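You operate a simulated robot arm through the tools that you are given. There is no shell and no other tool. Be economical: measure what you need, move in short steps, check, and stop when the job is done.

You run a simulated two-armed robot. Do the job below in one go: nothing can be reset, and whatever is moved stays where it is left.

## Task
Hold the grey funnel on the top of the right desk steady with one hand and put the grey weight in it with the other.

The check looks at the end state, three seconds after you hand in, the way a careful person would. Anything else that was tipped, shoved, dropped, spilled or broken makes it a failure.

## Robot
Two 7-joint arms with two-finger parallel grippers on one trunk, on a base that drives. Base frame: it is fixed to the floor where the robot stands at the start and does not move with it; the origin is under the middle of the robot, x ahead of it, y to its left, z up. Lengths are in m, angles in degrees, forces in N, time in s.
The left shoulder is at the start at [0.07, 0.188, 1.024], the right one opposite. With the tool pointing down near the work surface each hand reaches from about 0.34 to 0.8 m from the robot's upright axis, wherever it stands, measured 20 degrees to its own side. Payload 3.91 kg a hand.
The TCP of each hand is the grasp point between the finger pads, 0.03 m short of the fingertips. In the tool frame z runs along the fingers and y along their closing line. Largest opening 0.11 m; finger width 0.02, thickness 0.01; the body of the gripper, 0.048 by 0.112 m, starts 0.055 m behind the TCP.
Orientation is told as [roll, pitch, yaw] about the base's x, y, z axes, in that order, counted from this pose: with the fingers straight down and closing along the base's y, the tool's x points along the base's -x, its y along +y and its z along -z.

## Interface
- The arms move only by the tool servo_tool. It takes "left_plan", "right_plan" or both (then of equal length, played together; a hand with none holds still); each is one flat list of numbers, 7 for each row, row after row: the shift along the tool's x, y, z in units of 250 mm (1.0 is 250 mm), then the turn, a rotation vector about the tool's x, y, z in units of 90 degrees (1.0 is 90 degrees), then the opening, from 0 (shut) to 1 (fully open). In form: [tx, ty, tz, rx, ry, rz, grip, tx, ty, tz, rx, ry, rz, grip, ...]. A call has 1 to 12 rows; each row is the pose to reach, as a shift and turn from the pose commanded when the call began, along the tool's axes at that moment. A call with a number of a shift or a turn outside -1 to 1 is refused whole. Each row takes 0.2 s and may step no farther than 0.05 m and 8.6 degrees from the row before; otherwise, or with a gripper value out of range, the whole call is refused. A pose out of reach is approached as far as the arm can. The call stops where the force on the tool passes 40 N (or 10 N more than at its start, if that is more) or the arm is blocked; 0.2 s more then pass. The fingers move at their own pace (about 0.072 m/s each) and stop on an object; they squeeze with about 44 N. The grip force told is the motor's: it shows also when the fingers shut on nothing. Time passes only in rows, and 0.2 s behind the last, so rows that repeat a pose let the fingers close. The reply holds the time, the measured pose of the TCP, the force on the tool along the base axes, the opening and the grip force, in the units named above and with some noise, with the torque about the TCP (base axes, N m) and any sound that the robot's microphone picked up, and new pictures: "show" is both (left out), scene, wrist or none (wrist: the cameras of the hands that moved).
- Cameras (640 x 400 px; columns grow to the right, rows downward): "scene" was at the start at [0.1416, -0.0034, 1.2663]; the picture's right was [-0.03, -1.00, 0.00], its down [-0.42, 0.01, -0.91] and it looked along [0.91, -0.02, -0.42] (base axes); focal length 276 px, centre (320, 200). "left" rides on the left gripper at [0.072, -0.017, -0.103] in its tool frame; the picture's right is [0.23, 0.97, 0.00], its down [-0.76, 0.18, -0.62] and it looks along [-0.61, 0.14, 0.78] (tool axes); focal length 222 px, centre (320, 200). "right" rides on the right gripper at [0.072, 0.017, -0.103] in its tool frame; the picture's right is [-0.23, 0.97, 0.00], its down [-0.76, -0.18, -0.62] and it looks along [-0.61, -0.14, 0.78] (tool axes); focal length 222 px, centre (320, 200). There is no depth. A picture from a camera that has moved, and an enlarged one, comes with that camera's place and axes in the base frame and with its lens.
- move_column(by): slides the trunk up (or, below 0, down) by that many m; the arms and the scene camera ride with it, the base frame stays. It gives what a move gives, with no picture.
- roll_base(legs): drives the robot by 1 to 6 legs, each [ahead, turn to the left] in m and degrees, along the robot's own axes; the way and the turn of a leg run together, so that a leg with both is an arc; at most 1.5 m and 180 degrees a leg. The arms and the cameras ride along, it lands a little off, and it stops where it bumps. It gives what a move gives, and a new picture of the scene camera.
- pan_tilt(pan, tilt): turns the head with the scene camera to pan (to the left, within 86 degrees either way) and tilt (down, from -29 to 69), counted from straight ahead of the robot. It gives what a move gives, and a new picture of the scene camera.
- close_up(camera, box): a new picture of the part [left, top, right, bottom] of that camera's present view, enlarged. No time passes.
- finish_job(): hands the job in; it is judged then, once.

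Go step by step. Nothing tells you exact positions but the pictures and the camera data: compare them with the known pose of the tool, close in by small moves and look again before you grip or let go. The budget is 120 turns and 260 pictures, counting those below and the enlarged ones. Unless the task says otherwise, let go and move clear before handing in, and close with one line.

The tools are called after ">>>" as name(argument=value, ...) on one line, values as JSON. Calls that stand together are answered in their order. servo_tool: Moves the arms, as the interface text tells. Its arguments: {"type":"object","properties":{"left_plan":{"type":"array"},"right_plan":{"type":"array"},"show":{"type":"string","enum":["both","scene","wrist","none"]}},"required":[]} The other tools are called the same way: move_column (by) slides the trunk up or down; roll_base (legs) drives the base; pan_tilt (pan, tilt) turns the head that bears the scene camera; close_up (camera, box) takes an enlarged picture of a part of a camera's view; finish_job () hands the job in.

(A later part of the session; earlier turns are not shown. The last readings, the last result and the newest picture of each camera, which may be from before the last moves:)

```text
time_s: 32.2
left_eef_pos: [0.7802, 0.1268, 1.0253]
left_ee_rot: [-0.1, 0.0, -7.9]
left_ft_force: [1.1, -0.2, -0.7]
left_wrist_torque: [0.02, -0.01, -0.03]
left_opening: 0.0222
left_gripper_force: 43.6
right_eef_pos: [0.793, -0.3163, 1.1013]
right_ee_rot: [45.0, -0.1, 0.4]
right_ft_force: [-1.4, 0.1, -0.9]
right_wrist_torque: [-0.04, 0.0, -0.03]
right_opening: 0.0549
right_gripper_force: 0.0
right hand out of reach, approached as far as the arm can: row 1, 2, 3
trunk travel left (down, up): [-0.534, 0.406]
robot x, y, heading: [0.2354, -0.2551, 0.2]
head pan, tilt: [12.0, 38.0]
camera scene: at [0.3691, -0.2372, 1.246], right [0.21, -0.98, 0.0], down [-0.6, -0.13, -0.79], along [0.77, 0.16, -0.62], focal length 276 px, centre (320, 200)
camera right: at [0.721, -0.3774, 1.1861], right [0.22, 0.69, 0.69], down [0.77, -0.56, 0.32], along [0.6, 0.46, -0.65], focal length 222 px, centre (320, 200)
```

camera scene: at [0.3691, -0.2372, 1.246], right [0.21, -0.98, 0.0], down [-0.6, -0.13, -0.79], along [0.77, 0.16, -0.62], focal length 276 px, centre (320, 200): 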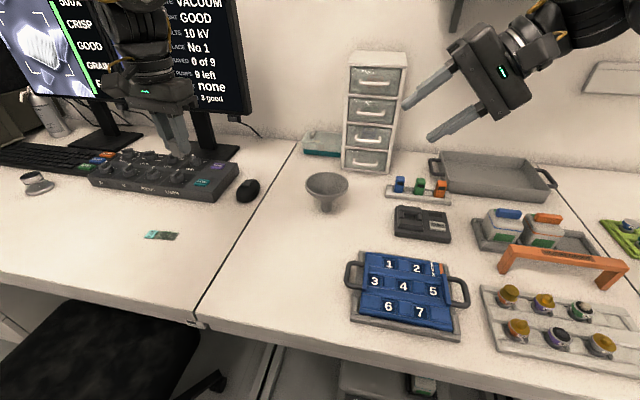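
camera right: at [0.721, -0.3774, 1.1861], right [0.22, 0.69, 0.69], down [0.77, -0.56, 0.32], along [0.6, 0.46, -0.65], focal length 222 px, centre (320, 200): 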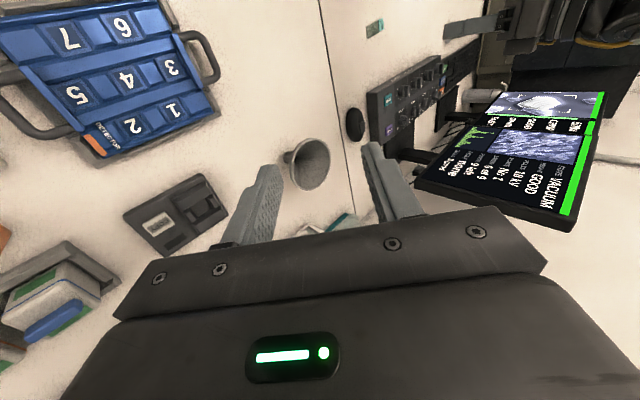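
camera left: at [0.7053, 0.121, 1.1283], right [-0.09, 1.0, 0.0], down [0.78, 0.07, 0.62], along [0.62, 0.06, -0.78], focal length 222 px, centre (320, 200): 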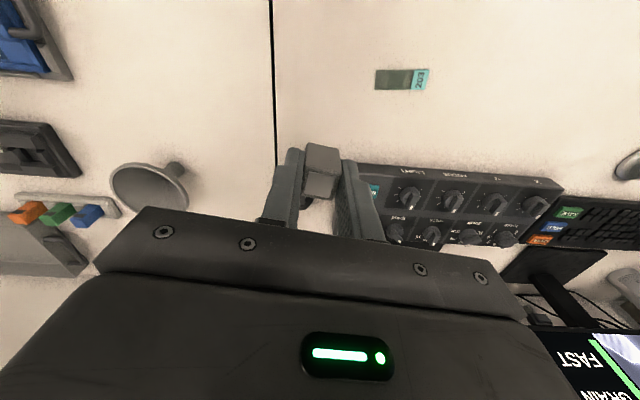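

This pose works nicely. I'll bring the right hand to about 8 cm short of the right rim, along the grip line.

>>> servo_tool(right_plan=[-0.08, -0.052, 0.105, 0, 0, 0, 0.45, -0.16, -0.104, 0.21, 0, 0, 0, 0.4, -0.24, -0.156, 0.314, 0, 0, 0, 0.4, -0.32, -0.208, 0.418, 0, 0, 0, 0.4, -0.4, -0.26, 0.522, 0, 0, 0, 0.4, -0.48, -0.312, 0.627, 0, 0, 0, 0.4, -0.556, -0.365, 0.732, 0, 0, 0, 0.4, -0.556, -0.365, 0.732, 0, 0, 0, 0.4])

>>> close_up(camera="scene", box=[270, 110, 430, 220])

```text
time_s: 34.0
left_eef_pos: [0.7793, 0.1254, 1.0251]
left_ee_rot: [0.0, 0.1, -7.8]
left_ft_force: [0.4, -0.9, -0.9]
left_wrist_torque: [-0.01, -0.05, 0.0]
left_opening: 0.0217
left_gripper_force: 43.9
right_eef_pos: [0.9313, -0.2502, 0.9064]
right_ee_rot: [45.0, -0.1, 0.5]
right_ft_force: [-0.6, 0.3, -0.3]
right_wrist_torque: [-0.02, 0.0, 0.0]
right_opening: 0.0437
right_gripper_force: 0.0
trunk travel left (down, up): [-0.534, 0.406]
robot x, y, heading: [0.2358, -0.2557, -0.1]
head pan, tilt: [12.0, 38.0]
camera scene: at [0.3689, -0.2379, 1.246], right [0.21, -0.98, 0.0], down [-0.6, -0.13, -0.79], along [0.77, 0.16, -0.62], focal length 276 px, centre (320, 200)
camera right: at [0.8598, -0.3113, 0.992], right [0.22, 0.69, 0.69], down [0.77, -0.56, 0.32], along [0.61, 0.46, -0.65], focal length 222 px, centre (320, 200)
```

scene: 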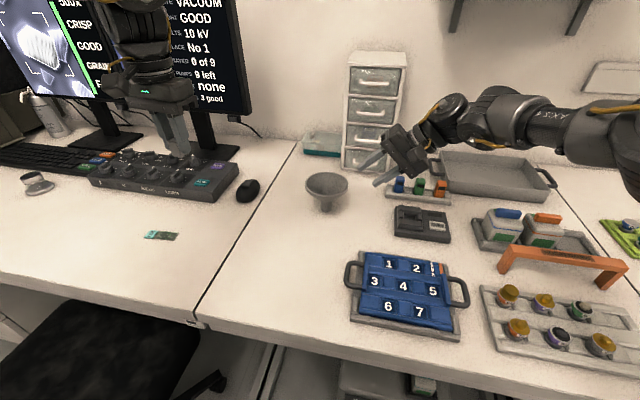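
right: 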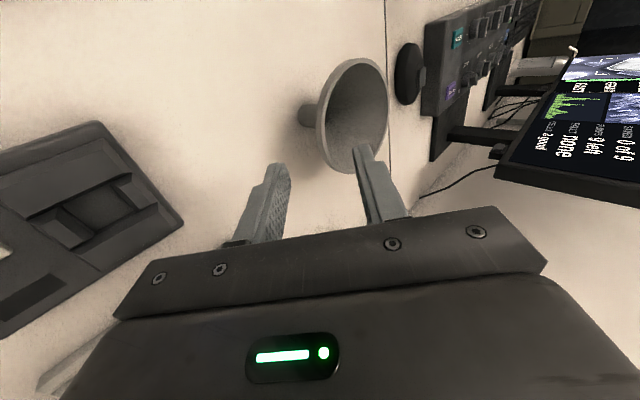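

```text
3.64 times, centred on (350, 165) of scene
camera zoom: at [0.3689, -0.2379, 1.246], right [0.21, -0.98, 0.0], down [-0.6, -0.13, -0.79], along [0.77, 0.16, -0.62], focal length 1002 px, centre (211, 327)
```

zoom: 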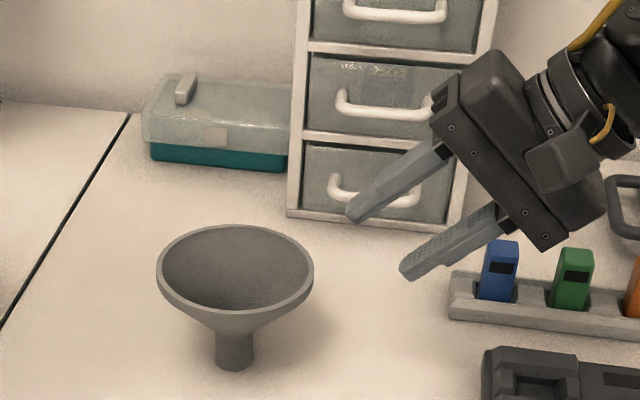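

Finger line and cone wall appear nearly aligned; I estimate the funnel centre at ≈[0.937,-0.138]. I'll advance 6 cm so the tips straddle the rim, then check.

>>> servo_tool(right_plan=[-0.012, 0, 0.05, 0, 0, 0, 0.4, -0.024, 0, 0.1, 0, 0, 0, 0.4, -0.024, 0, 0.15, 0, 0, 0, 0.4, -0.024, 0, 0.2, 0, 0, 0, 0.4, -0.024, 0, 0.23, 0, 0, 0, 0.4, -0.024, 0, 0.23, 0, 0, 0, 0.4], show="wrist")

>>> close_up(camera="scene", box=[285, 145, 381, 215])

>>> close_up(camera="right", box=[220, 20, 460, 220])

```text
time_s: 35.4
left_eef_pos: [0.7796, 0.1254, 1.0259]
left_ee_rot: [-0.1, 0.0, -7.9]
left_ft_force: [0.4, 0.3, -0.3]
left_wrist_torque: [-0.04, 0.0, -0.01]
left_opening: 0.0219
left_gripper_force: 43.9
right_eef_pos: [0.938, -0.209, 0.8674]
right_ee_rot: [45.0, -0.2, 0.3]
right_ft_force: [0.2, -0.4, -0.7]
right_wrist_torque: [0.02, -0.02, 0.01]
right_opening: 0.0438
right_gripper_force: 0.1
trunk travel left (down, up): [-0.534, 0.406]
robot x, y, heading: [0.2348, -0.2567, -0.1]
head pan, tilt: [12.0, 38.0]
camera right: at [0.8664, -0.2714, 0.9521], right [0.22, 0.69, 0.69], down [0.76, -0.56, 0.32], along [0.61, 0.46, -0.65], focal length 222 px, centre (320, 200)
```

right: 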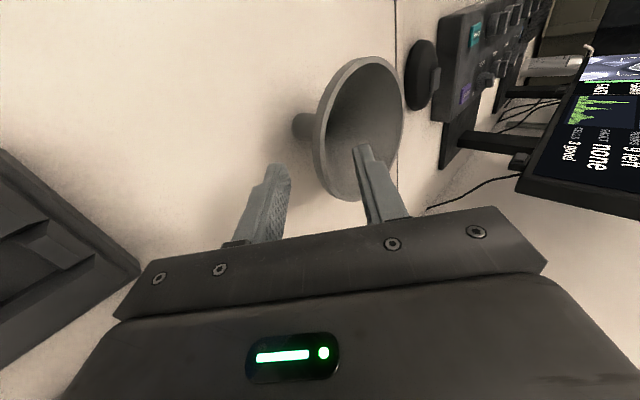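

```text
5.71 times, centred on (333, 180) of scene
camera zoom: at [0.3697, -0.2376, 1.2459], right [0.21, -0.98, 0.0], down [-0.6, -0.13, -0.79], along [0.77, 0.16, -0.62], focal length 1575 px, centre (246, 314)
```

zoom: 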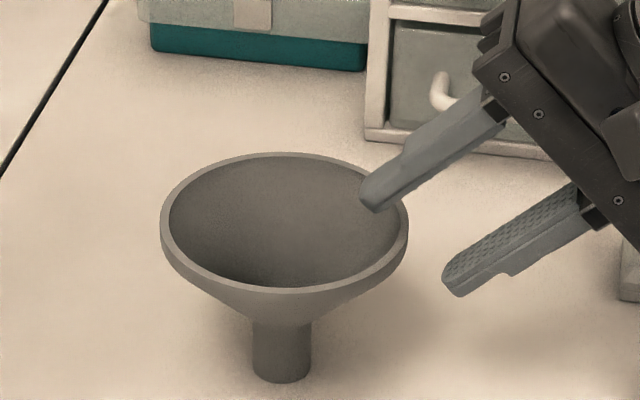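

```text
2.00 times, centred on (340, 120) of right
camera zoom: at [0.8664, -0.2714, 0.9521], right [0.22, 0.69, 0.69], down [0.76, -0.56, 0.32], along [0.61, 0.46, -0.65], focal length 444 px, centre (280, 360)
```

zoom: 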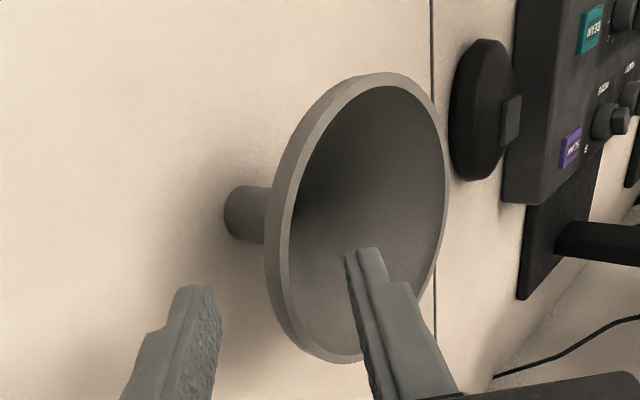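

The tips straddle the wall well balanced. I'll shift 1.5 mm toward the inner side, advance 17 mm, and then close slowly.

>>> servo_tool(right_plan=[0, 0.006, 0.02, 0, 0, 0, 0.4, 0, 0.006, 0.045, 0, 0, 0, 0.4, 0, 0.006, 0.068, 0, 0, 0, 0.4, 0, 0.006, 0.068, 0, 0, 0, 0.4, 0, 0.006, 0.068, 0, 0, 0, 0.3], show="wrist")

>>> close_up(camera="scene", box=[285, 145, 381, 215])

>>> close_up(camera="right", box=[220, 20, 460, 220])

```text
time_s: 36.6
left_eef_pos: [0.7794, 0.1273, 1.0238]
left_ee_rot: [0.0, 0.1, -7.8]
left_ft_force: [0.8, 0.5, -1.4]
left_wrist_torque: [0.02, 0.01, -0.01]
left_opening: 0.022
left_gripper_force: 43.6
right_eef_pos: [0.9367, -0.1963, 0.8558]
right_ee_rot: [44.9, -0.1, 0.5]
right_ft_force: [0.5, -0.3, -0.8]
right_wrist_torque: [-0.01, -0.02, 0.03]
right_opening: 0.033
right_gripper_force: 0.0
trunk travel left (down, up): [-0.534, 0.406]
robot x, y, heading: [0.2359, -0.255, 0.2]
head pan, tilt: [12.0, 38.0]
camera right: at [0.8657, -0.2581, 0.9408], right [0.22, 0.69, 0.69], down [0.76, -0.56, 0.32], along [0.61, 0.46, -0.65], focal length 222 px, centre (320, 200)
```

right: 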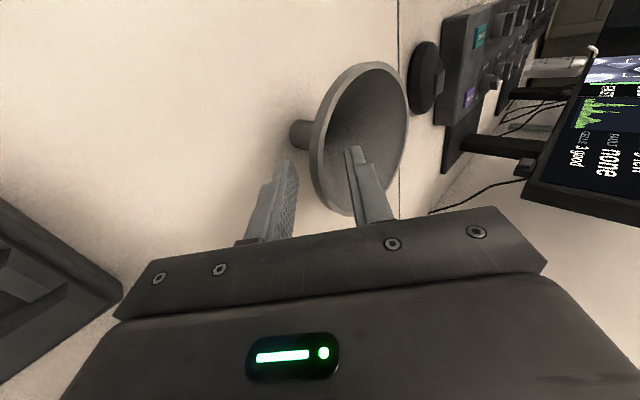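

```text
5.71 times, centred on (333, 180) of scene
camera zoom: at [0.3698, -0.2375, 1.2459], right [0.21, -0.98, 0.0], down [-0.6, -0.13, -0.79], along [0.77, 0.16, -0.62], focal length 1575 px, centre (246, 314)
```

zoom: 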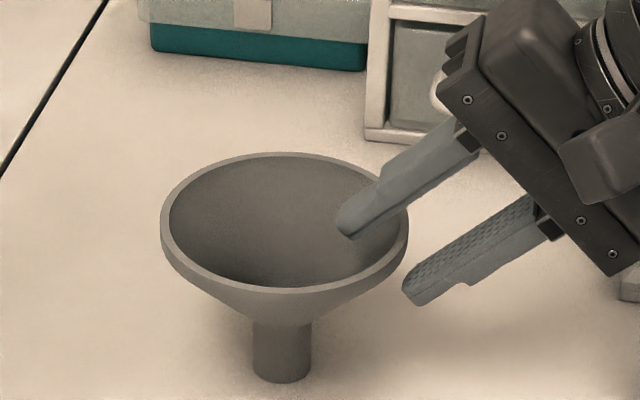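

```text
2.00 times, centred on (340, 120) of right
camera zoom: at [0.8657, -0.2581, 0.9408], right [0.22, 0.69, 0.69], down [0.76, -0.56, 0.32], along [0.61, 0.46, -0.65], focal length 444 px, centre (280, 360)
```

zoom: 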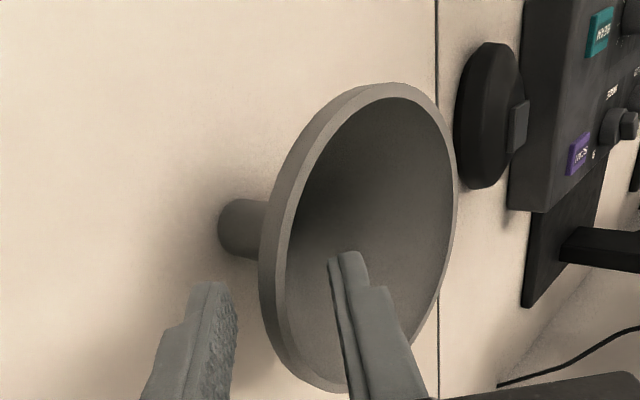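

Tips are past the rim. I'll advance another 8 mm and narrow the fingers partly to see which side touches first.

>>> servo_tool(right_plan=[0, 0, 0.016, 0, 0, 0, 0.3, 0, 0, 0.032, 0, 0, 0, 0.3, 0, 0, 0.032, 0, 0, 0, 0.22, 0, 0, 0.032, 0, 0, 0, 0.2], show="none")

>>> close_up(camera="scene", box=[285, 145, 381, 215])

>>> close_up(camera="right", box=[240, 40, 420, 220])

```text
time_s: 37.6
left_eef_pos: [0.7795, 0.1264, 1.0249]
left_ee_rot: [-0.1, 0.0, -7.9]
left_ft_force: [-0.5, -0.1, -1.3]
left_wrist_torque: [0.03, 0.02, 0.02]
left_opening: 0.0222
left_gripper_force: 44.2
right_eef_pos: [0.9361, -0.1901, 0.8517]
right_ee_rot: [45.0, -0.1, 0.4]
right_ft_force: [-1.0, -0.7, 0.1]
right_wrist_torque: [-0.01, -0.01, 0.0]
right_opening: 0.0219
right_gripper_force: 0.1
trunk travel left (down, up): [-0.534, 0.406]
robot x, y, heading: [0.2367, -0.2548, 0.1]
head pan, tilt: [12.0, 38.0]
```

```text
5.71 times, centred on (333, 180) of scene
camera zoom: at [0.3698, -0.2375, 1.2459], right [0.21, -0.98, 0.0], down [-0.6, -0.13, -0.79], along [0.77, 0.16, -0.62], focal length 1575 px, centre (246, 314)
```

zoom: 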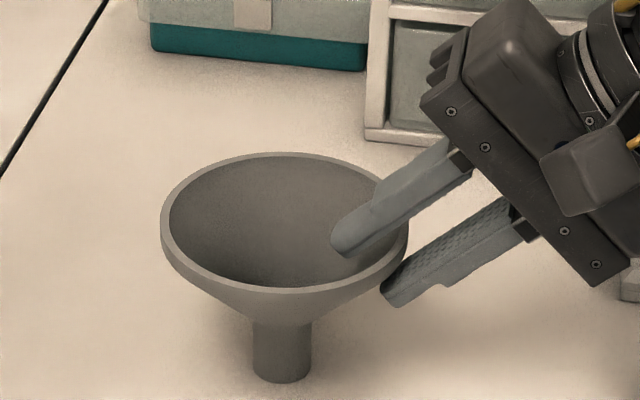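

```text
2.22 times, centred on (330, 130) of right
camera zoom: at [0.8651, -0.2522, 0.9352], right [0.22, 0.69, 0.69], down [0.77, -0.56, 0.32], along [0.61, 0.46, -0.65], focal length 494 px, centre (298, 356)
```

zoom: 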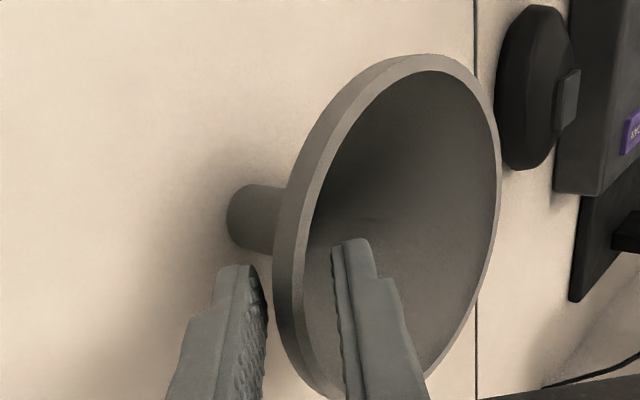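

No contact yet and both sides still look even. Continue closing gradually.

>>> servo_tool(right_plan=[0, 0, 0, 0, 0, 0, 0.15, 0, 0, 0, 0, 0, 0, 0.12, 0, 0, 0, 0, 0, 0, 0.12], show="none")

>>> close_up(camera="right", box=[240, 40, 420, 220])

>>> close_up(camera="scene", box=[285, 145, 381, 215])

```text
time_s: 38.4
left_eef_pos: [0.7791, 0.1264, 1.0249]
left_ee_rot: [-0.1, 0.0, -7.9]
left_ft_force: [0.0, -0.2, -1.1]
left_wrist_torque: [-0.02, -0.03, -0.03]
left_opening: 0.0217
left_gripper_force: 44.9
right_eef_pos: [0.9368, -0.1907, 0.8506]
right_ee_rot: [45.0, -0.1, 0.5]
right_ft_force: [0.4, 0.4, -0.2]
right_wrist_torque: [-0.02, 0.0, 0.02]
right_opening: 0.0133
right_gripper_force: 0.0
trunk travel left (down, up): [-0.534, 0.406]
robot x, y, heading: [0.2358, -0.2567, -0.0]
head pan, tilt: [12.0, 38.0]
```

```text
2.22 times, centred on (330, 130) of right
camera zoom: at [0.8651, -0.2523, 0.9353], right [0.22, 0.69, 0.69], down [0.76, -0.56, 0.32], along [0.61, 0.46, -0.65], focal length 494 px, centre (298, 356)
```

zoom: 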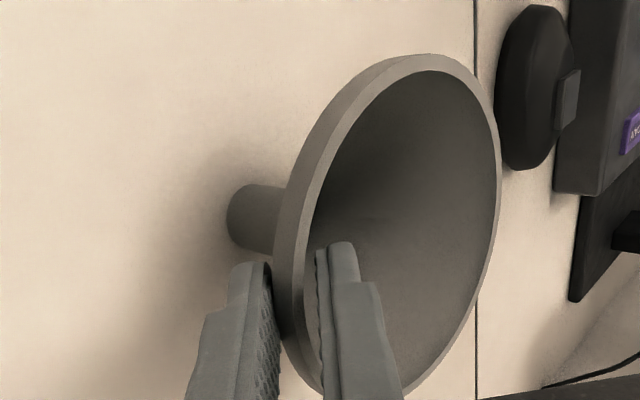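

```text
5.71 times, centred on (333, 180) of scene
camera zoom: at [0.3698, -0.2375, 1.2459], right [0.21, -0.98, 0.0], down [-0.6, -0.13, -0.79], along [0.77, 0.16, -0.62], focal length 1575 px, centre (246, 314)
```

zoom: 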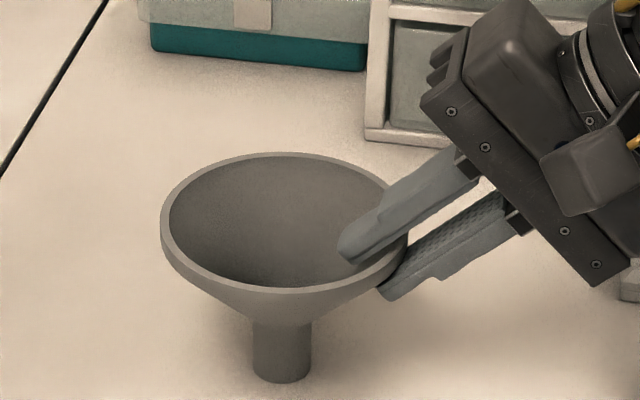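

>>> servo_tool(right_plan=[0, 0, 0, 0, 0, 0, 0.1, 0, 0, 0, 0, 0, 0, 0.09, 0, 0, 0, 0, 0, 0, 0.09], show="none")

>>> close_up(camera="right", box=[240, 40, 420, 220])

>>> close_up(camera="scene", box=[285, 145, 381, 215])

```text
time_s: 39.2
left_eef_pos: [0.7789, 0.1267, 1.0249]
left_ee_rot: [-0.1, 0.0, -7.9]
left_ft_force: [0.3, -0.5, -1.3]
left_wrist_torque: [0.02, -0.03, -0.02]
left_opening: 0.0221
left_gripper_force: 43.8
right_eef_pos: [0.9365, -0.1908, 0.8504]
right_ee_rot: [45.0, -0.2, 0.5]
right_ft_force: [0.2, 1.0, 0.1]
right_wrist_torque: [0.0, -0.02, 0.0]
right_opening: 0.0097
right_gripper_force: 0.1
trunk travel left (down, up): [-0.534, 0.406]
robot x, y, heading: [0.2351, -0.2526, -0.1]
head pan, tilt: [12.0, 38.0]
```

```text
2.22 times, centred on (330, 130) of right
camera zoom: at [0.8651, -0.2523, 0.9353], right [0.22, 0.69, 0.69], down [0.76, -0.56, 0.32], along [0.61, 0.46, -0.65], focal length 494 px, centre (298, 356)
```

zoom: 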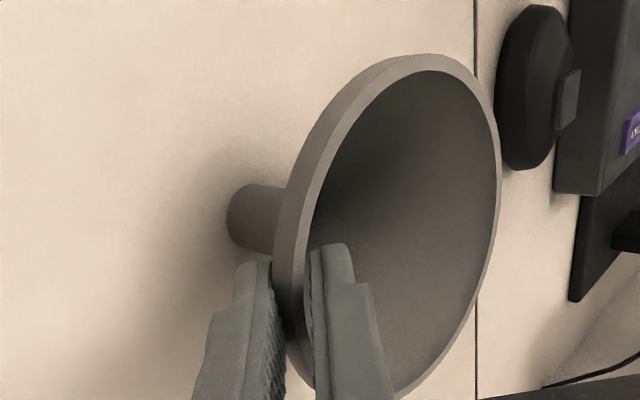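

```text
5.71 times, centred on (333, 180) of scene
camera zoom: at [0.3698, -0.2375, 1.2459], right [0.21, -0.98, 0.0], down [-0.6, -0.13, -0.79], along [0.77, 0.16, -0.62], focal length 1575 px, centre (246, 314)
```

zoom: 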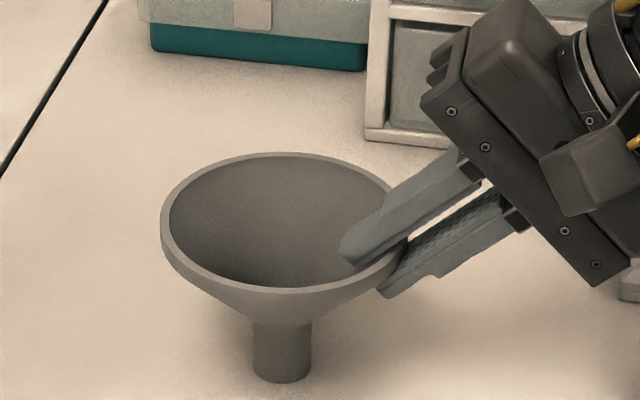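

Well centred with barely a millimetre or two left; now I'll close fully on the wall.

>>> servo_tool(right_plan=[0, 0, 0, 0, 0, 0, 0.06, 0, 0, 0, 0, 0, 0, 0.03, 0, 0, 0, 0, 0, 0, 0, 0, 0, 0, 0, 0, 0, 0], show="none")

>>> close_up(camera="right", box=[240, 40, 420, 220])

>>> close_up(camera="scene", box=[285, 145, 381, 215])

```text
time_s: 40.2
left_eef_pos: [0.7799, 0.1268, 1.0248]
left_ee_rot: [0.0, 0.0, -7.9]
left_ft_force: [0.0, 0.7, -1.8]
left_wrist_torque: [0.01, 0.04, 0.0]
left_opening: 0.022
left_gripper_force: 43.9
right_eef_pos: [0.9356, -0.1905, 0.8508]
right_ee_rot: [45.0, -0.1, 0.4]
right_ft_force: [-0.1, 0.4, 0.3]
right_wrist_torque: [-0.02, -0.02, -0.01]
right_opening: 0.0022
right_gripper_force: 42.9
trunk travel left (down, up): [-0.534, 0.406]
robot x, y, heading: [0.2324, -0.2567, -0.1]
head pan, tilt: [12.0, 38.0]
```

```text
2.22 times, centred on (330, 130) of right
camera zoom: at [0.8651, -0.2523, 0.9352], right [0.22, 0.69, 0.69], down [0.77, -0.56, 0.32], along [0.61, 0.46, -0.65], focal length 494 px, centre (298, 356)
```

zoom: 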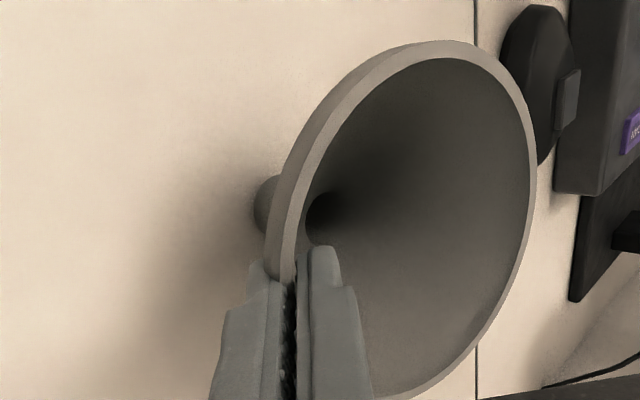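

```text
5.71 times, centred on (333, 180) of scene
camera zoom: at [0.3699, -0.2375, 1.2459], right [0.21, -0.98, 0.0], down [-0.6, -0.13, -0.79], along [0.77, 0.16, -0.62], focal length 1575 px, centre (246, 314)
```

zoom: 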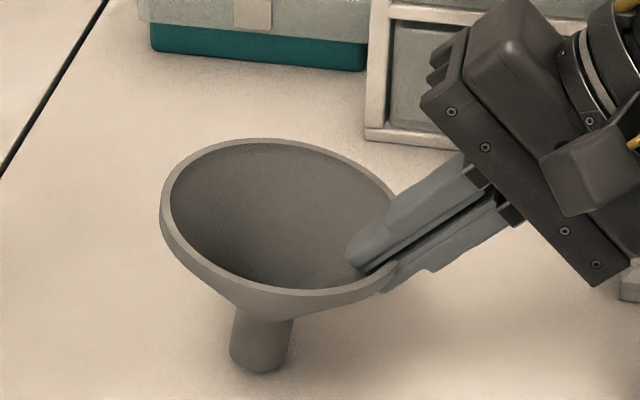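

Gripped, but the pads forced the funnel to lean by about 11° because its wall is steeper than 45°. Still holding it, I'll roll the hand back by 11° while raising 8 mm so it comes upright just off the desk.

>>> servo_tool(right_plan=[0, 0.015, -0.015, 0, 0, 0, 0, 0, 0.0226, -0.0226, 0.04, 0, 0, 0, 0, 0.0226, -0.0226, 0.08, 0, 0, 0, 0, 0.0226, -0.0226, 0.122, 0, 0, 0, 0, 0.0226, -0.0226, 0.122, 0, 0, 0], show="none")

>>> close_up(camera="right", box=[240, 40, 420, 220])

>>> close_up(camera="scene", box=[285, 145, 381, 215])

```text
time_s: 41.4
left_eef_pos: [0.7793, 0.1263, 1.0243]
left_ee_rot: [0.0, 0.0, -7.9]
left_ft_force: [0.3, 0.4, -1.4]
left_wrist_torque: [-0.01, 0.0, 0.0]
left_opening: 0.0221
left_gripper_force: 43.7
right_eef_pos: [0.9371, -0.1922, 0.8594]
right_ee_rot: [34.0, -0.1, 0.3]
right_ft_force: [0.4, 0.0, -0.1]
right_wrist_torque: [-0.03, -0.02, 0.01]
right_opening: 0.0022
right_gripper_force: 42.4
trunk travel left (down, up): [-0.534, 0.406]
robot x, y, heading: [0.2362, -0.2535, 0.0]
head pan, tilt: [12.0, 38.0]
```

```text
2.22 times, centred on (330, 130) of right
camera zoom: at [0.8656, -0.2361, 0.9535], right [0.22, 0.81, 0.55], down [0.76, -0.49, 0.42], along [0.61, 0.32, -0.73], focal length 494 px, centre (298, 356)
```

zoom: 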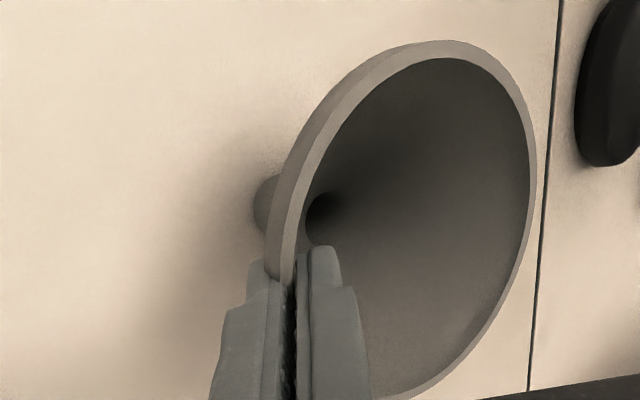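

```text
5.71 times, centred on (333, 180) of scene
camera zoom: at [0.37, -0.2379, 1.2458], right [0.21, -0.98, 0.0], down [-0.6, -0.13, -0.79], along [0.77, 0.16, -0.62], focal length 1575 px, centre (246, 314)
```

zoom: 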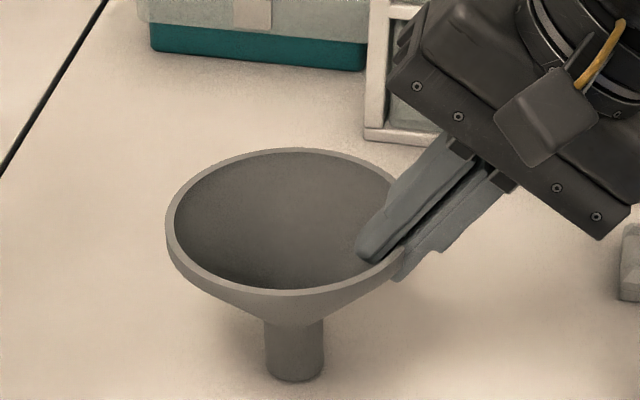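

Nearly upright, slightly over-rotated (about 3°). I'll turn back by 3.3° and lower gently toward the desk, watching the force.

>>> servo_tool(right_plan=[0, 0, 0, -0.018, 0, 0, 0, 0, 0, 0, -0.037, 0, 0, 0, 0, -0.0045, 0.0066, -0.037, 0, 0, 0, 0, -0.0067, 0.01, -0.037, 0, 0, 0], show="none")

>>> close_up(camera="scene", box=[285, 145, 381, 215])

>>> close_up(camera="left", box=[60, 120, 280, 260])

```text
time_s: 42.4
left_eef_pos: [0.7801, 0.126, 1.0244]
left_ee_rot: [0.0, 0.0, -7.9]
left_ft_force: [-0.2, 0.4, -1.3]
left_wrist_torque: [0.01, 0.0, -0.01]
left_opening: 0.0222
left_gripper_force: 43.5
right_eef_pos: [0.937, -0.1905, 0.8551]
right_ee_rot: [37.5, -0.2, 0.4]
right_ft_force: [-0.5, 0.0, 0.5]
right_wrist_torque: [-0.03, 0.02, -0.01]
right_opening: 0.0024
right_gripper_force: 42.3
trunk travel left (down, up): [-0.534, 0.406]
robot x, y, heading: [0.2337, -0.2532, 0.1]
head pan, tilt: [12.0, 38.0]
```

```text
5.71 times, centred on (333, 180) of scene
camera zoom: at [0.3699, -0.2377, 1.2459], right [0.21, -0.98, 0.0], down [-0.6, -0.13, -0.79], along [0.77, 0.16, -0.62], focal length 1575 px, centre (246, 314)
```

zoom: 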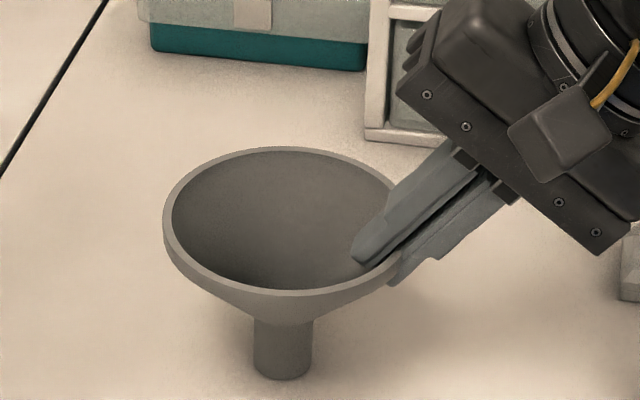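

```text
2.86 times, centred on (170, 190) of left
camera zoom: at [0.7056, 0.121, 1.1279], right [-0.09, 1.0, 0.0], down [0.78, 0.07, 0.62], along [0.62, 0.06, -0.78], focal length 635 px, centre (749, 229)
```

zoom: 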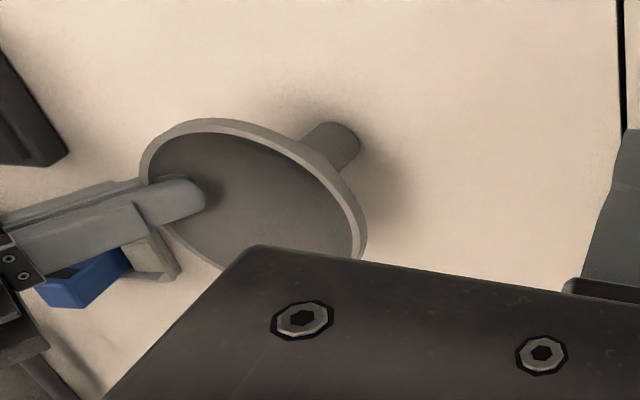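

Essentially upright and back in its original place. Lowering 1.5 mm to feel the desk.

>>> servo_tool(right_plan=[0, -0.0018, 0.0024, 0, 0, 0, 0, 0, -0.0037, 0.0048, 0, 0, 0, 0, 0, -0.0037, 0.0048, 0, 0, 0, 0], show="none")

```text
time_s: 43.2
left_eef_pos: [0.7803, 0.1274, 1.0247]
left_ee_rot: [0.0, 0.0, -8.0]
left_ft_force: [0.0, 0.3, -1.6]
left_wrist_torque: [0.02, 0.01, -0.01]
left_opening: 0.0221
left_gripper_force: 43.9
right_eef_pos: [0.9374, -0.1914, 0.8549]
right_ee_rot: [37.3, -0.1, 0.3]
right_ft_force: [0.4, -0.4, -0.1]
right_wrist_torque: [-0.01, 0.0, 0.0]
right_opening: 0.0025
right_gripper_force: 42.9
trunk travel left (down, up): [-0.534, 0.406]
robot x, y, heading: [0.2336, -0.254, 0.0]
head pan, tilt: [12.0, 38.0]
```

>>> servo_tool(right_plan=[0, -0.0024, 0.0032, 0, 0, 0, 0, 0, -0.0049, 0.0064, 0, 0, 0, 0, 0, -0.0049, 0.0064, 0, 0, 0, 0], show="none")

>>> close_up(camera="scene", box=[300, 165, 364, 215])

```text
time_s: 44.0
left_eef_pos: [0.779, 0.1255, 1.0257]
left_ee_rot: [0.0, 0.1, -7.9]
left_ft_force: [-0.5, -0.1, -0.9]
left_wrist_torque: [-0.01, -0.03, 0.03]
left_opening: 0.0218
left_gripper_force: 43.9
right_eef_pos: [0.9363, -0.1907, 0.8534]
right_ee_rot: [37.4, -0.2, 0.4]
right_ft_force: [1.7, -0.4, 5.0]
right_wrist_torque: [0.2, -0.08, -0.07]
right_opening: 0.0024
right_gripper_force: 42.5
trunk travel left (down, up): [-0.534, 0.406]
robot x, y, heading: [0.2354, -0.2553, 0.1]
head pan, tilt: [12.0, 38.0]
```

```text
8.00 times, centred on (332, 190) of scene
camera zoom: at [0.3693, -0.2377, 1.246], right [0.21, -0.98, 0.0], down [-0.6, -0.13, -0.79], along [0.77, 0.16, -0.62], focal length 2205 px, centre (224, 280)
```

zoom: 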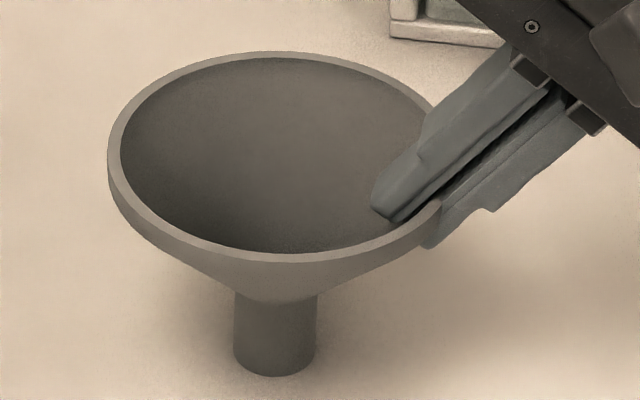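

The funnel stands upright on the desk, held, with a light 5 N contact. Next the weight travels gently, the left hand turning by -82° so that its fingers close along x and its camera stays clear of the right hand.

>>> servo_tool(left_plan=[-0.02, -0.02, 0, 0, 0, 0.06, 0, -0.06, -0.058, 0, 0, 0, 0.135, 0, -0.1, -0.098, 0, 0, 0, 0.215, 0, -0.14, -0.137, 0, 0, 0, 0.295, 0, -0.18, -0.177, 0, 0, 0, 0.375, 0, -0.22, -0.216, 0, 0, 0, 0.455, 0, -0.26, -0.255, 0, 0, 0, 0.535, 0, -0.3, -0.295, 0, 0, 0, 0.615, 0, -0.34, -0.334, 0, 0, 0, 0.695, 0, -0.38, -0.373, 0, 0, 0, 0.775, 0, -0.43, -0.422, 0, 0, 0, 0.85, 0, -0.468, -0.46, 0, 0, 0, 0.911, 0])

```text
time_s: 46.6
left_eef_pos: [0.8745, -0.0052, 1.0257]
left_ee_rot: [0.2, 0.1, -90.0]
left_ft_force: [1.0, -0.1, -1.2]
left_wrist_torque: [-0.01, -0.03, -0.01]
left_opening: 0.0223
left_gripper_force: 43.6
left hand out of reach, approached as far as the arm can: row 12
right_eef_pos: [0.9343, -0.1916, 0.8526]
right_ee_rot: [37.4, -0.1, 0.4]
right_ft_force: [0.8, -0.9, 9.1]
right_wrist_torque: [0.33, -0.09, -0.06]
right_opening: 0.0024
right_gripper_force: 42.7
trunk travel left (down, up): [-0.534, 0.406]
robot x, y, heading: [0.2371, -0.2586, -0.0]
head pan, tilt: [12.0, 38.0]
camera scene: at [0.3687, -0.2381, 1.246], right [0.21, -0.98, 0.0], down [-0.6, -0.13, -0.79], along [0.77, 0.16, -0.62], focal length 276 px, centre (320, 200)
camera left: at [0.858, 0.0692, 1.1285], right [0.97, 0.23, 0.0], down [0.18, -0.76, 0.62], along [0.14, -0.61, -0.78], focal length 222 px, centre (320, 200)
```

scene: 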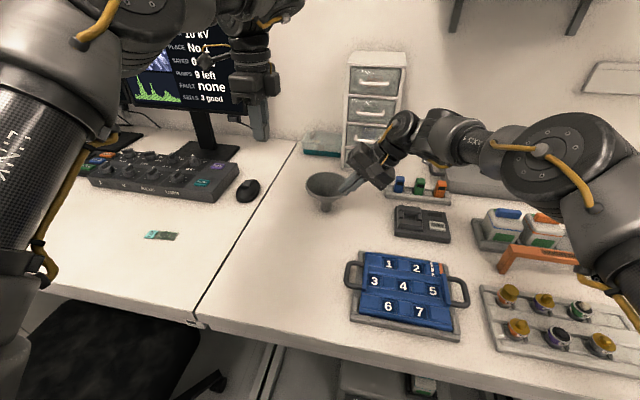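
left: 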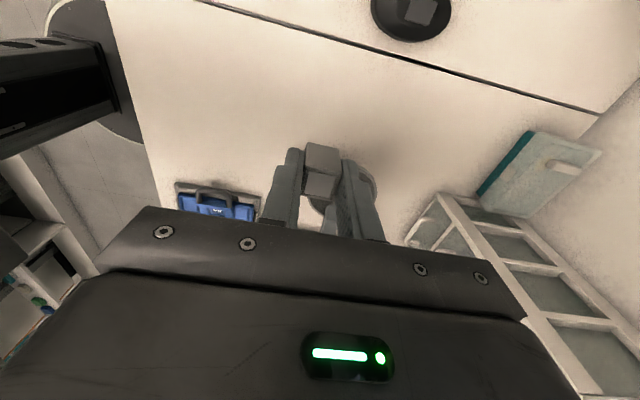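

The left wrist is near its limit at -90°, so I'll ease back to -80° while moving over the funnel at a safe height.

>>> servo_tool(left_plan=[-0.03, 0.014, 0, 0, 0, -0.02, 0, -0.08, 0.038, 0, 0, 0, -0.04, 0, -0.13, 0.062, 0.01, 0, 0, -0.06, 0, -0.18, 0.085, 0.03, 0, 0, -0.08, 0, -0.23, 0.11, 0.05, 0, 0, -0.1, 0, -0.28, 0.135, 0.07, 0, 0, -0.111, 0, -0.33, 0.16, 0.09, 0, 0, -0.111, 0, -0.38, 0.183, 0.11, 0, 0, -0.111, 0, -0.43, 0.207, 0.12, 0, 0, -0.111, 0, -0.48, 0.225, 0.12, 0, 0, -0.111, 0, -0.52, 0.24, 0.12, 0, 0, -0.111, 0, -0.52, 0.24, 0.12, 0, 0, -0.111, 0])

>>> close_up(camera="scene", box=[260, 90, 420, 220])

```text
time_s: 49.2
left_eef_pos: [0.889, -0.1415, 0.9817]
left_ee_rot: [0.0, 0.1, -79.9]
left_ft_force: [-0.5, -0.1, -1.4]
left_wrist_torque: [0.02, 0.01, 0.02]
left_opening: 0.0221
left_gripper_force: 44.0
left hand out of reach, approached as far as the arm can: row 1, 2, 3, 4, 5, 6, 7, 8, 9, 10, 11, 12
right_eef_pos: [0.9366, -0.1913, 0.8522]
right_ee_rot: [37.6, -0.3, 0.5]
right_ft_force: [-0.4, 2.5, 7.0]
right_wrist_torque: [0.61, 0.12, 0.03]
right_opening: 0.0026
right_gripper_force: 42.5
trunk travel left (down, up): [-0.534, 0.406]
robot x, y, heading: [0.2347, -0.2582, 0.1]
head pan, tilt: [12.0, 38.0]
camera scene: at [0.3697, -0.2405, 1.2459], right [0.21, -0.98, 0.0], down [-0.6, -0.13, -0.79], along [0.77, 0.17, -0.62], focal length 276 px, centre (320, 200)
camera left: at [0.8597, -0.0719, 1.0853], right [0.92, 0.39, 0.0], down [0.31, -0.72, 0.62], along [0.25, -0.57, -0.78], focal length 222 px, centre (320, 200)
```

scene: 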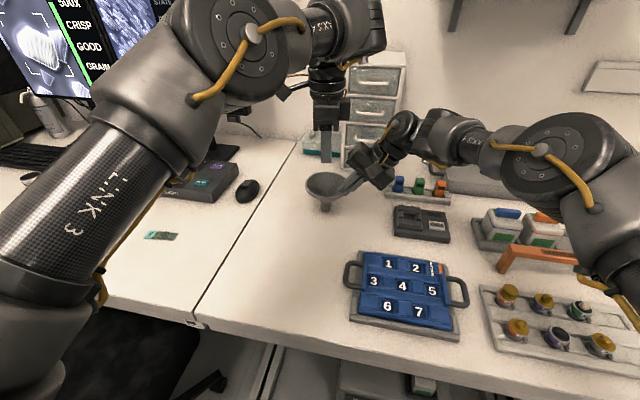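
left: 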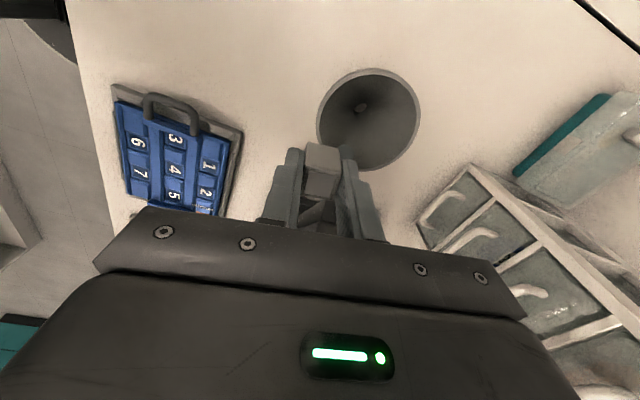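

```text
3.08 times, centred on (340, 155) of scene
camera zoom: at [0.3697, -0.2405, 1.2459], right [0.21, -0.98, 0.0], down [-0.6, -0.13, -0.79], along [0.77, 0.17, -0.62], focal length 848 px, centre (258, 338)
```

zoom: 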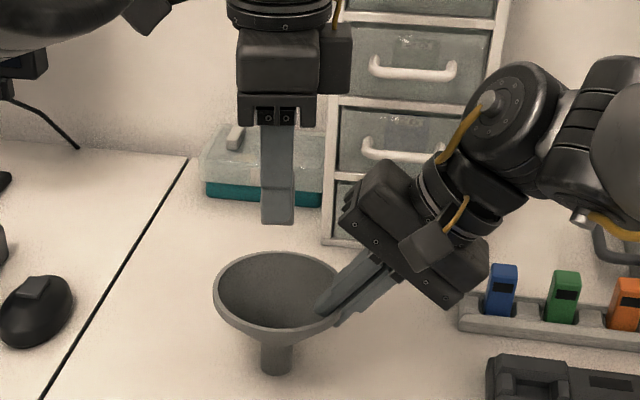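

The left hand fell short in x (0.889). Its camera now shows the throat at ≈[0.936,-0.128]. I'll try moving further in x.

>>> servo_tool(left_plan=[0.002, 0.03, 0, 0, 0, 0, 0, 0.004, 0.06, 0, 0, 0, 0, 0, 0.006, 0.1, 0, 0, 0, 0, 0, 0.009, 0.14, 0, 0, 0, 0, 0, 0.011, 0.189, 0, 0, 0, 0, 0, 0.011, 0.189, 0, 0, 0, 0, 0], show="wrist")

```text
time_s: 50.6
left_eef_pos: [0.8905, -0.1391, 0.9753]
left_ee_rot: [0.0, -0.1, -79.9]
left_ft_force: [-0.3, 0.5, -0.5]
left_wrist_torque: [0.02, -0.02, 0.0]
left_opening: 0.0224
left_gripper_force: 43.7
left hand out of reach, approached as far as the arm can: row 1, 2, 3, 4, 5, 6
right_eef_pos: [0.9351, -0.1914, 0.8531]
right_ee_rot: [37.5, -0.2, 0.3]
right_ft_force: [-0.1, -0.6, 7.3]
right_wrist_torque: [0.29, 0.07, 0.03]
right_opening: 0.0026
right_gripper_force: 42.7
trunk travel left (down, up): [-0.534, 0.406]
robot x, y, heading: [0.2377, -0.2556, -0.0]
head pan, tilt: [12.0, 38.0]
camera left: at [0.8616, -0.0694, 1.0786], right [0.92, 0.39, 0.0], down [0.31, -0.72, 0.62], along [0.25, -0.57, -0.78], focal length 222 px, centre (320, 200)
```

left: 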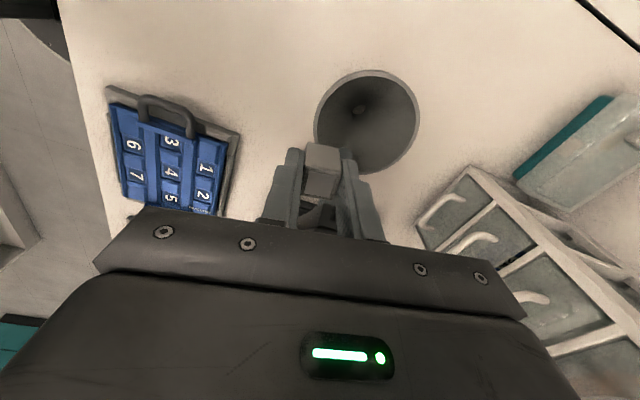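

It is held up by the wrist's turn limit. I'll ease the yaw to -60° (still clear of the right hand) while moving forward.

>>> servo_tool(left_plan=[0, 0.01, 0, 0, 0, -0.04, 0, 0.002, 0.04, 0, 0, 0, -0.08, 0, 0.004, 0.08, 0, 0, 0, -0.12, 0, 0.008, 0.12, 0, 0, 0, -0.16, 0, 0.01, 0.16, 0, 0, 0, -0.2, 0, 0.01, 0.185, 0, 0, 0, -0.222, 0, 0.01, 0.185, 0, 0, 0, -0.222, 0])

```text
time_s: 52.2
left_eef_pos: [0.888, -0.1441, 0.9787]
left_ee_rot: [0.0, 0.0, -59.8]
left_ft_force: [0.2, 0.4, -1.4]
left_wrist_torque: [0.03, 0.0, 0.0]
left_opening: 0.0221
left_gripper_force: 44.2
left hand out of reach, approached as far as the arm can: row 2, 3, 4, 5, 6, 7
right_eef_pos: [0.9359, -0.1899, 0.8526]
right_ee_rot: [37.4, -0.3, 0.4]
right_ft_force: [-0.5, -0.2, 6.9]
right_wrist_torque: [0.33, 0.11, 0.06]
right_opening: 0.0024
right_gripper_force: 42.7
trunk travel left (down, up): [-0.534, 0.406]
robot x, y, heading: [0.2361, -0.2542, 0.1]
head pan, tilt: [12.0, 38.0]
camera scene: at [0.3688, -0.238, 1.246], right [0.21, -0.98, 0.0], down [-0.6, -0.13, -0.79], along [0.77, 0.16, -0.62], focal length 276 px, centre (320, 200)
camera left: at [0.8366, -0.0883, 1.0821], right [0.73, 0.69, 0.0], down [0.54, -0.57, 0.62], along [0.43, -0.45, -0.78], focal length 222 px, centre (320, 200)
```

scene: 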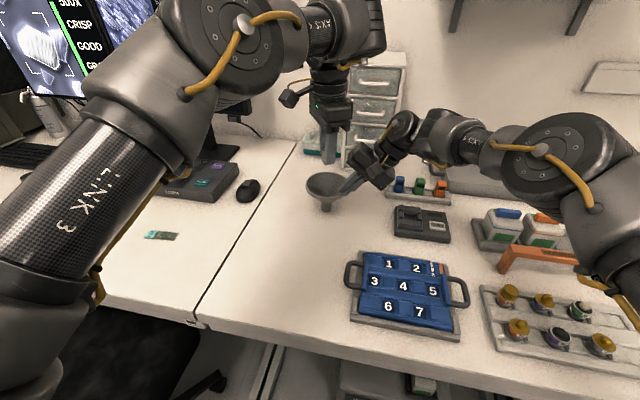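
left: 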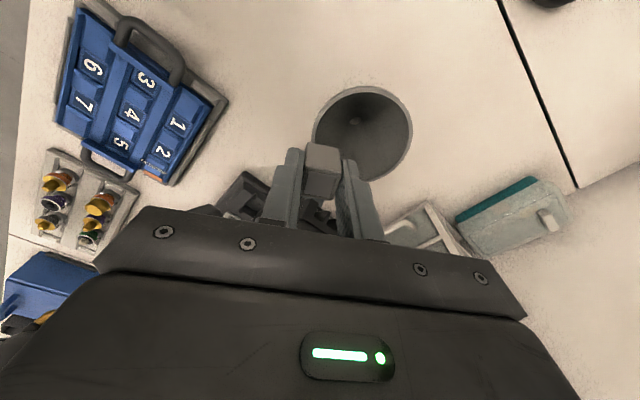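

The limit comes from the arm's configuration, not the yaw itself. I'll back away to the left, undo the yaw, and use a mirrored approach: the left hand tilted 30° (fingers pointing down and right), which keeps its body clear of the right hand and needs less reach.

>>> servo_tool(left_plan=[0.03, 0.005, -0.01, 0, 0, -0.035, 0, 0.075, 0.015, -0.025, 0, 0, -0.09, 0, 0.12, 0.025, -0.04, 0, 0, -0.145, 0, 0.165, 0.034, -0.054, 0, 0, -0.2, 0, 0.21, 0.043, -0.068, 0, 0, -0.255, 0, 0.255, 0.052, -0.082, 0, 0, -0.31, 0, 0.3, 0.061, -0.096, 0, 0, -0.365, 0, 0.345, 0.07, -0.11, 0, 0, -0.42, 0, 0.39, 0.08, -0.125, 0, 0, -0.475, 0, 0.435, 0.09, -0.14, 0, 0, -0.53, 0, 0.475, 0.1, -0.155, 0, 0, -0.578, 0, 0.496, 0.1, -0.16, 0, 0, -0.578, 0])

```text
time_s: 54.8
left_eef_pos: [0.8456, -0.0238, 1.0178]
left_ee_rot: [0.0, 0.0, -7.8]
left_ft_force: [-0.1, 0.2, -0.7]
left_wrist_torque: [-0.03, 0.0, 0.02]
left_opening: 0.0222
left_gripper_force: 43.9
right_eef_pos: [0.9351, -0.1902, 0.8541]
right_ee_rot: [37.3, -0.3, 0.5]
right_ft_force: [-0.9, 0.3, 6.6]
right_wrist_torque: [0.37, 0.04, 0.03]
right_opening: 0.0023
right_gripper_force: 42.8
trunk travel left (down, up): [-0.534, 0.406]
robot x, y, heading: [0.2369, -0.2566, -0.2]
head pan, tilt: [12.0, 38.0]
camera scene: at [0.3688, -0.2378, 1.246], right [0.21, -0.98, 0.0], down [-0.6, -0.13, -0.79], along [0.77, 0.16, -0.62], focal length 276 px, centre (320, 200)
camera left: at [0.7723, -0.03, 1.1204], right [-0.09, 1.0, 0.0], down [0.78, 0.07, 0.62], along [0.62, 0.06, -0.78], focal length 222 px, centre (320, 200)
```

scene: 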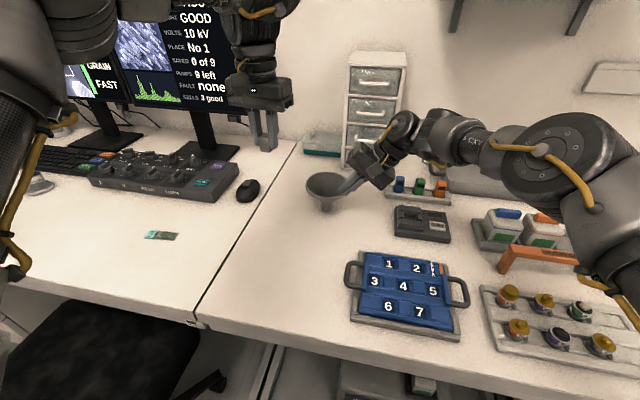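
left: 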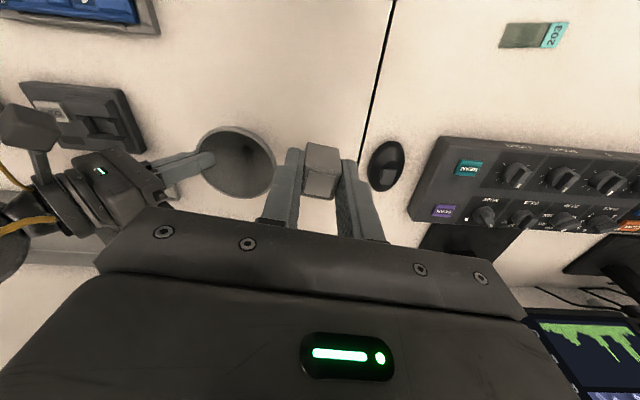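

In reach again with a clear view. Tilting the left hand 30° and moving to a hover to the upper left of the funnel.

>>> servo_tool(left_plan=[-0.025, -0.014, 0.01, 0.03, 0, 0, 0, -0.065, -0.035, 0.035, 0.065, 0, 0, 0, -0.105, -0.056, 0.06, 0.1, 0, 0, 0, -0.145, -0.078, 0.085, 0.135, 0, 0, 0, -0.185, -0.1, 0.11, 0.17, 0, 0, 0, -0.225, -0.12, 0.135, 0.205, 0, 0, 0, -0.265, -0.142, 0.16, 0.24, 0, 0, 0, -0.305, -0.164, 0.185, 0.275, 0, 0, 0, -0.345, -0.185, 0.21, 0.31, 0, 0, 0, -0.38, -0.205, 0.232, 0.333, 0, 0, 0, -0.393, -0.211, 0.24, 0.333, 0, 0, 0, -0.393, -0.211, 0.24, 0.333, 0, 0, 0])

>>> close_up(camera="scene", box=[260, 90, 420, 220])

```text
time_s: 57.4
left_eef_pos: [0.937, -0.0911, 0.9573]
left_ee_rot: [-30.0, 0.0, -7.8]
left_ft_force: [0.4, -0.5, -2.0]
left_wrist_torque: [0.0, 0.02, 0.03]
left_opening: 0.0222
left_gripper_force: 43.3
right_eef_pos: [0.9361, -0.1918, 0.8518]
right_ee_rot: [37.4, -0.2, 0.4]
right_ft_force: [0.0, -0.4, 6.1]
right_wrist_torque: [0.32, 0.07, 0.02]
right_opening: 0.0026
right_gripper_force: 42.6
trunk travel left (down, up): [-0.534, 0.406]
robot x, y, heading: [0.238, -0.2528, 0.3]
head pan, tilt: [12.0, 38.0]
camera scene: at [0.3689, -0.2379, 1.246], right [0.21, -0.98, 0.0], down [-0.6, -0.13, -0.79], along [0.77, 0.16, -0.62], focal length 276 px, centre (320, 200)
camera left: at [0.8699, -0.0429, 1.0549], right [-0.11, 0.87, -0.49], down [0.82, 0.36, 0.45], along [0.56, -0.35, -0.75], focal length 222 px, centre (320, 200)
```

scene: 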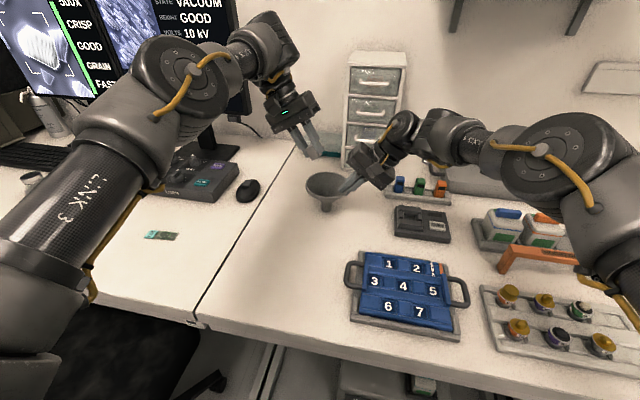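
left: 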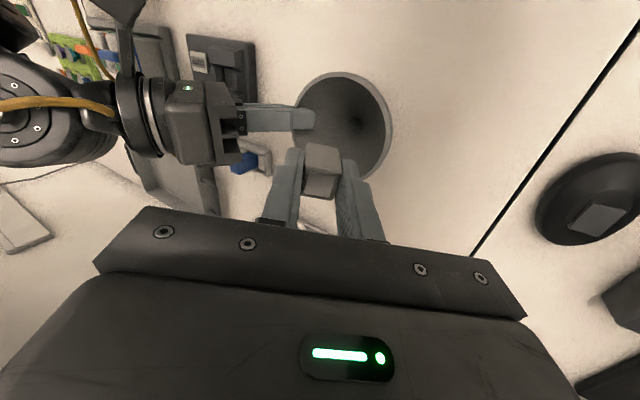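

```text
3.08 times, centred on (340, 155) of scene
camera zoom: at [0.3689, -0.2379, 1.246], right [0.21, -0.98, 0.0], down [-0.6, -0.13, -0.79], along [0.77, 0.16, -0.62], focal length 848 px, centre (258, 338)
```

zoom: 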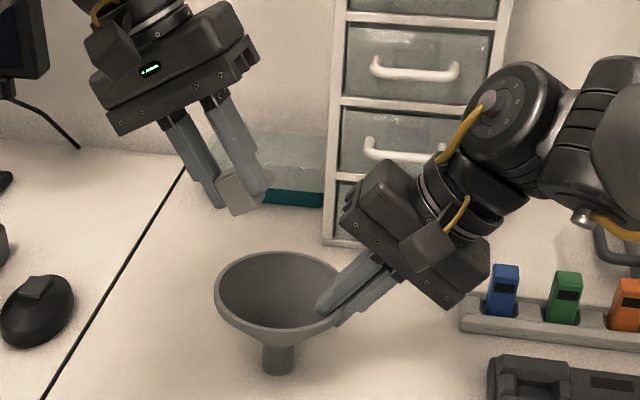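

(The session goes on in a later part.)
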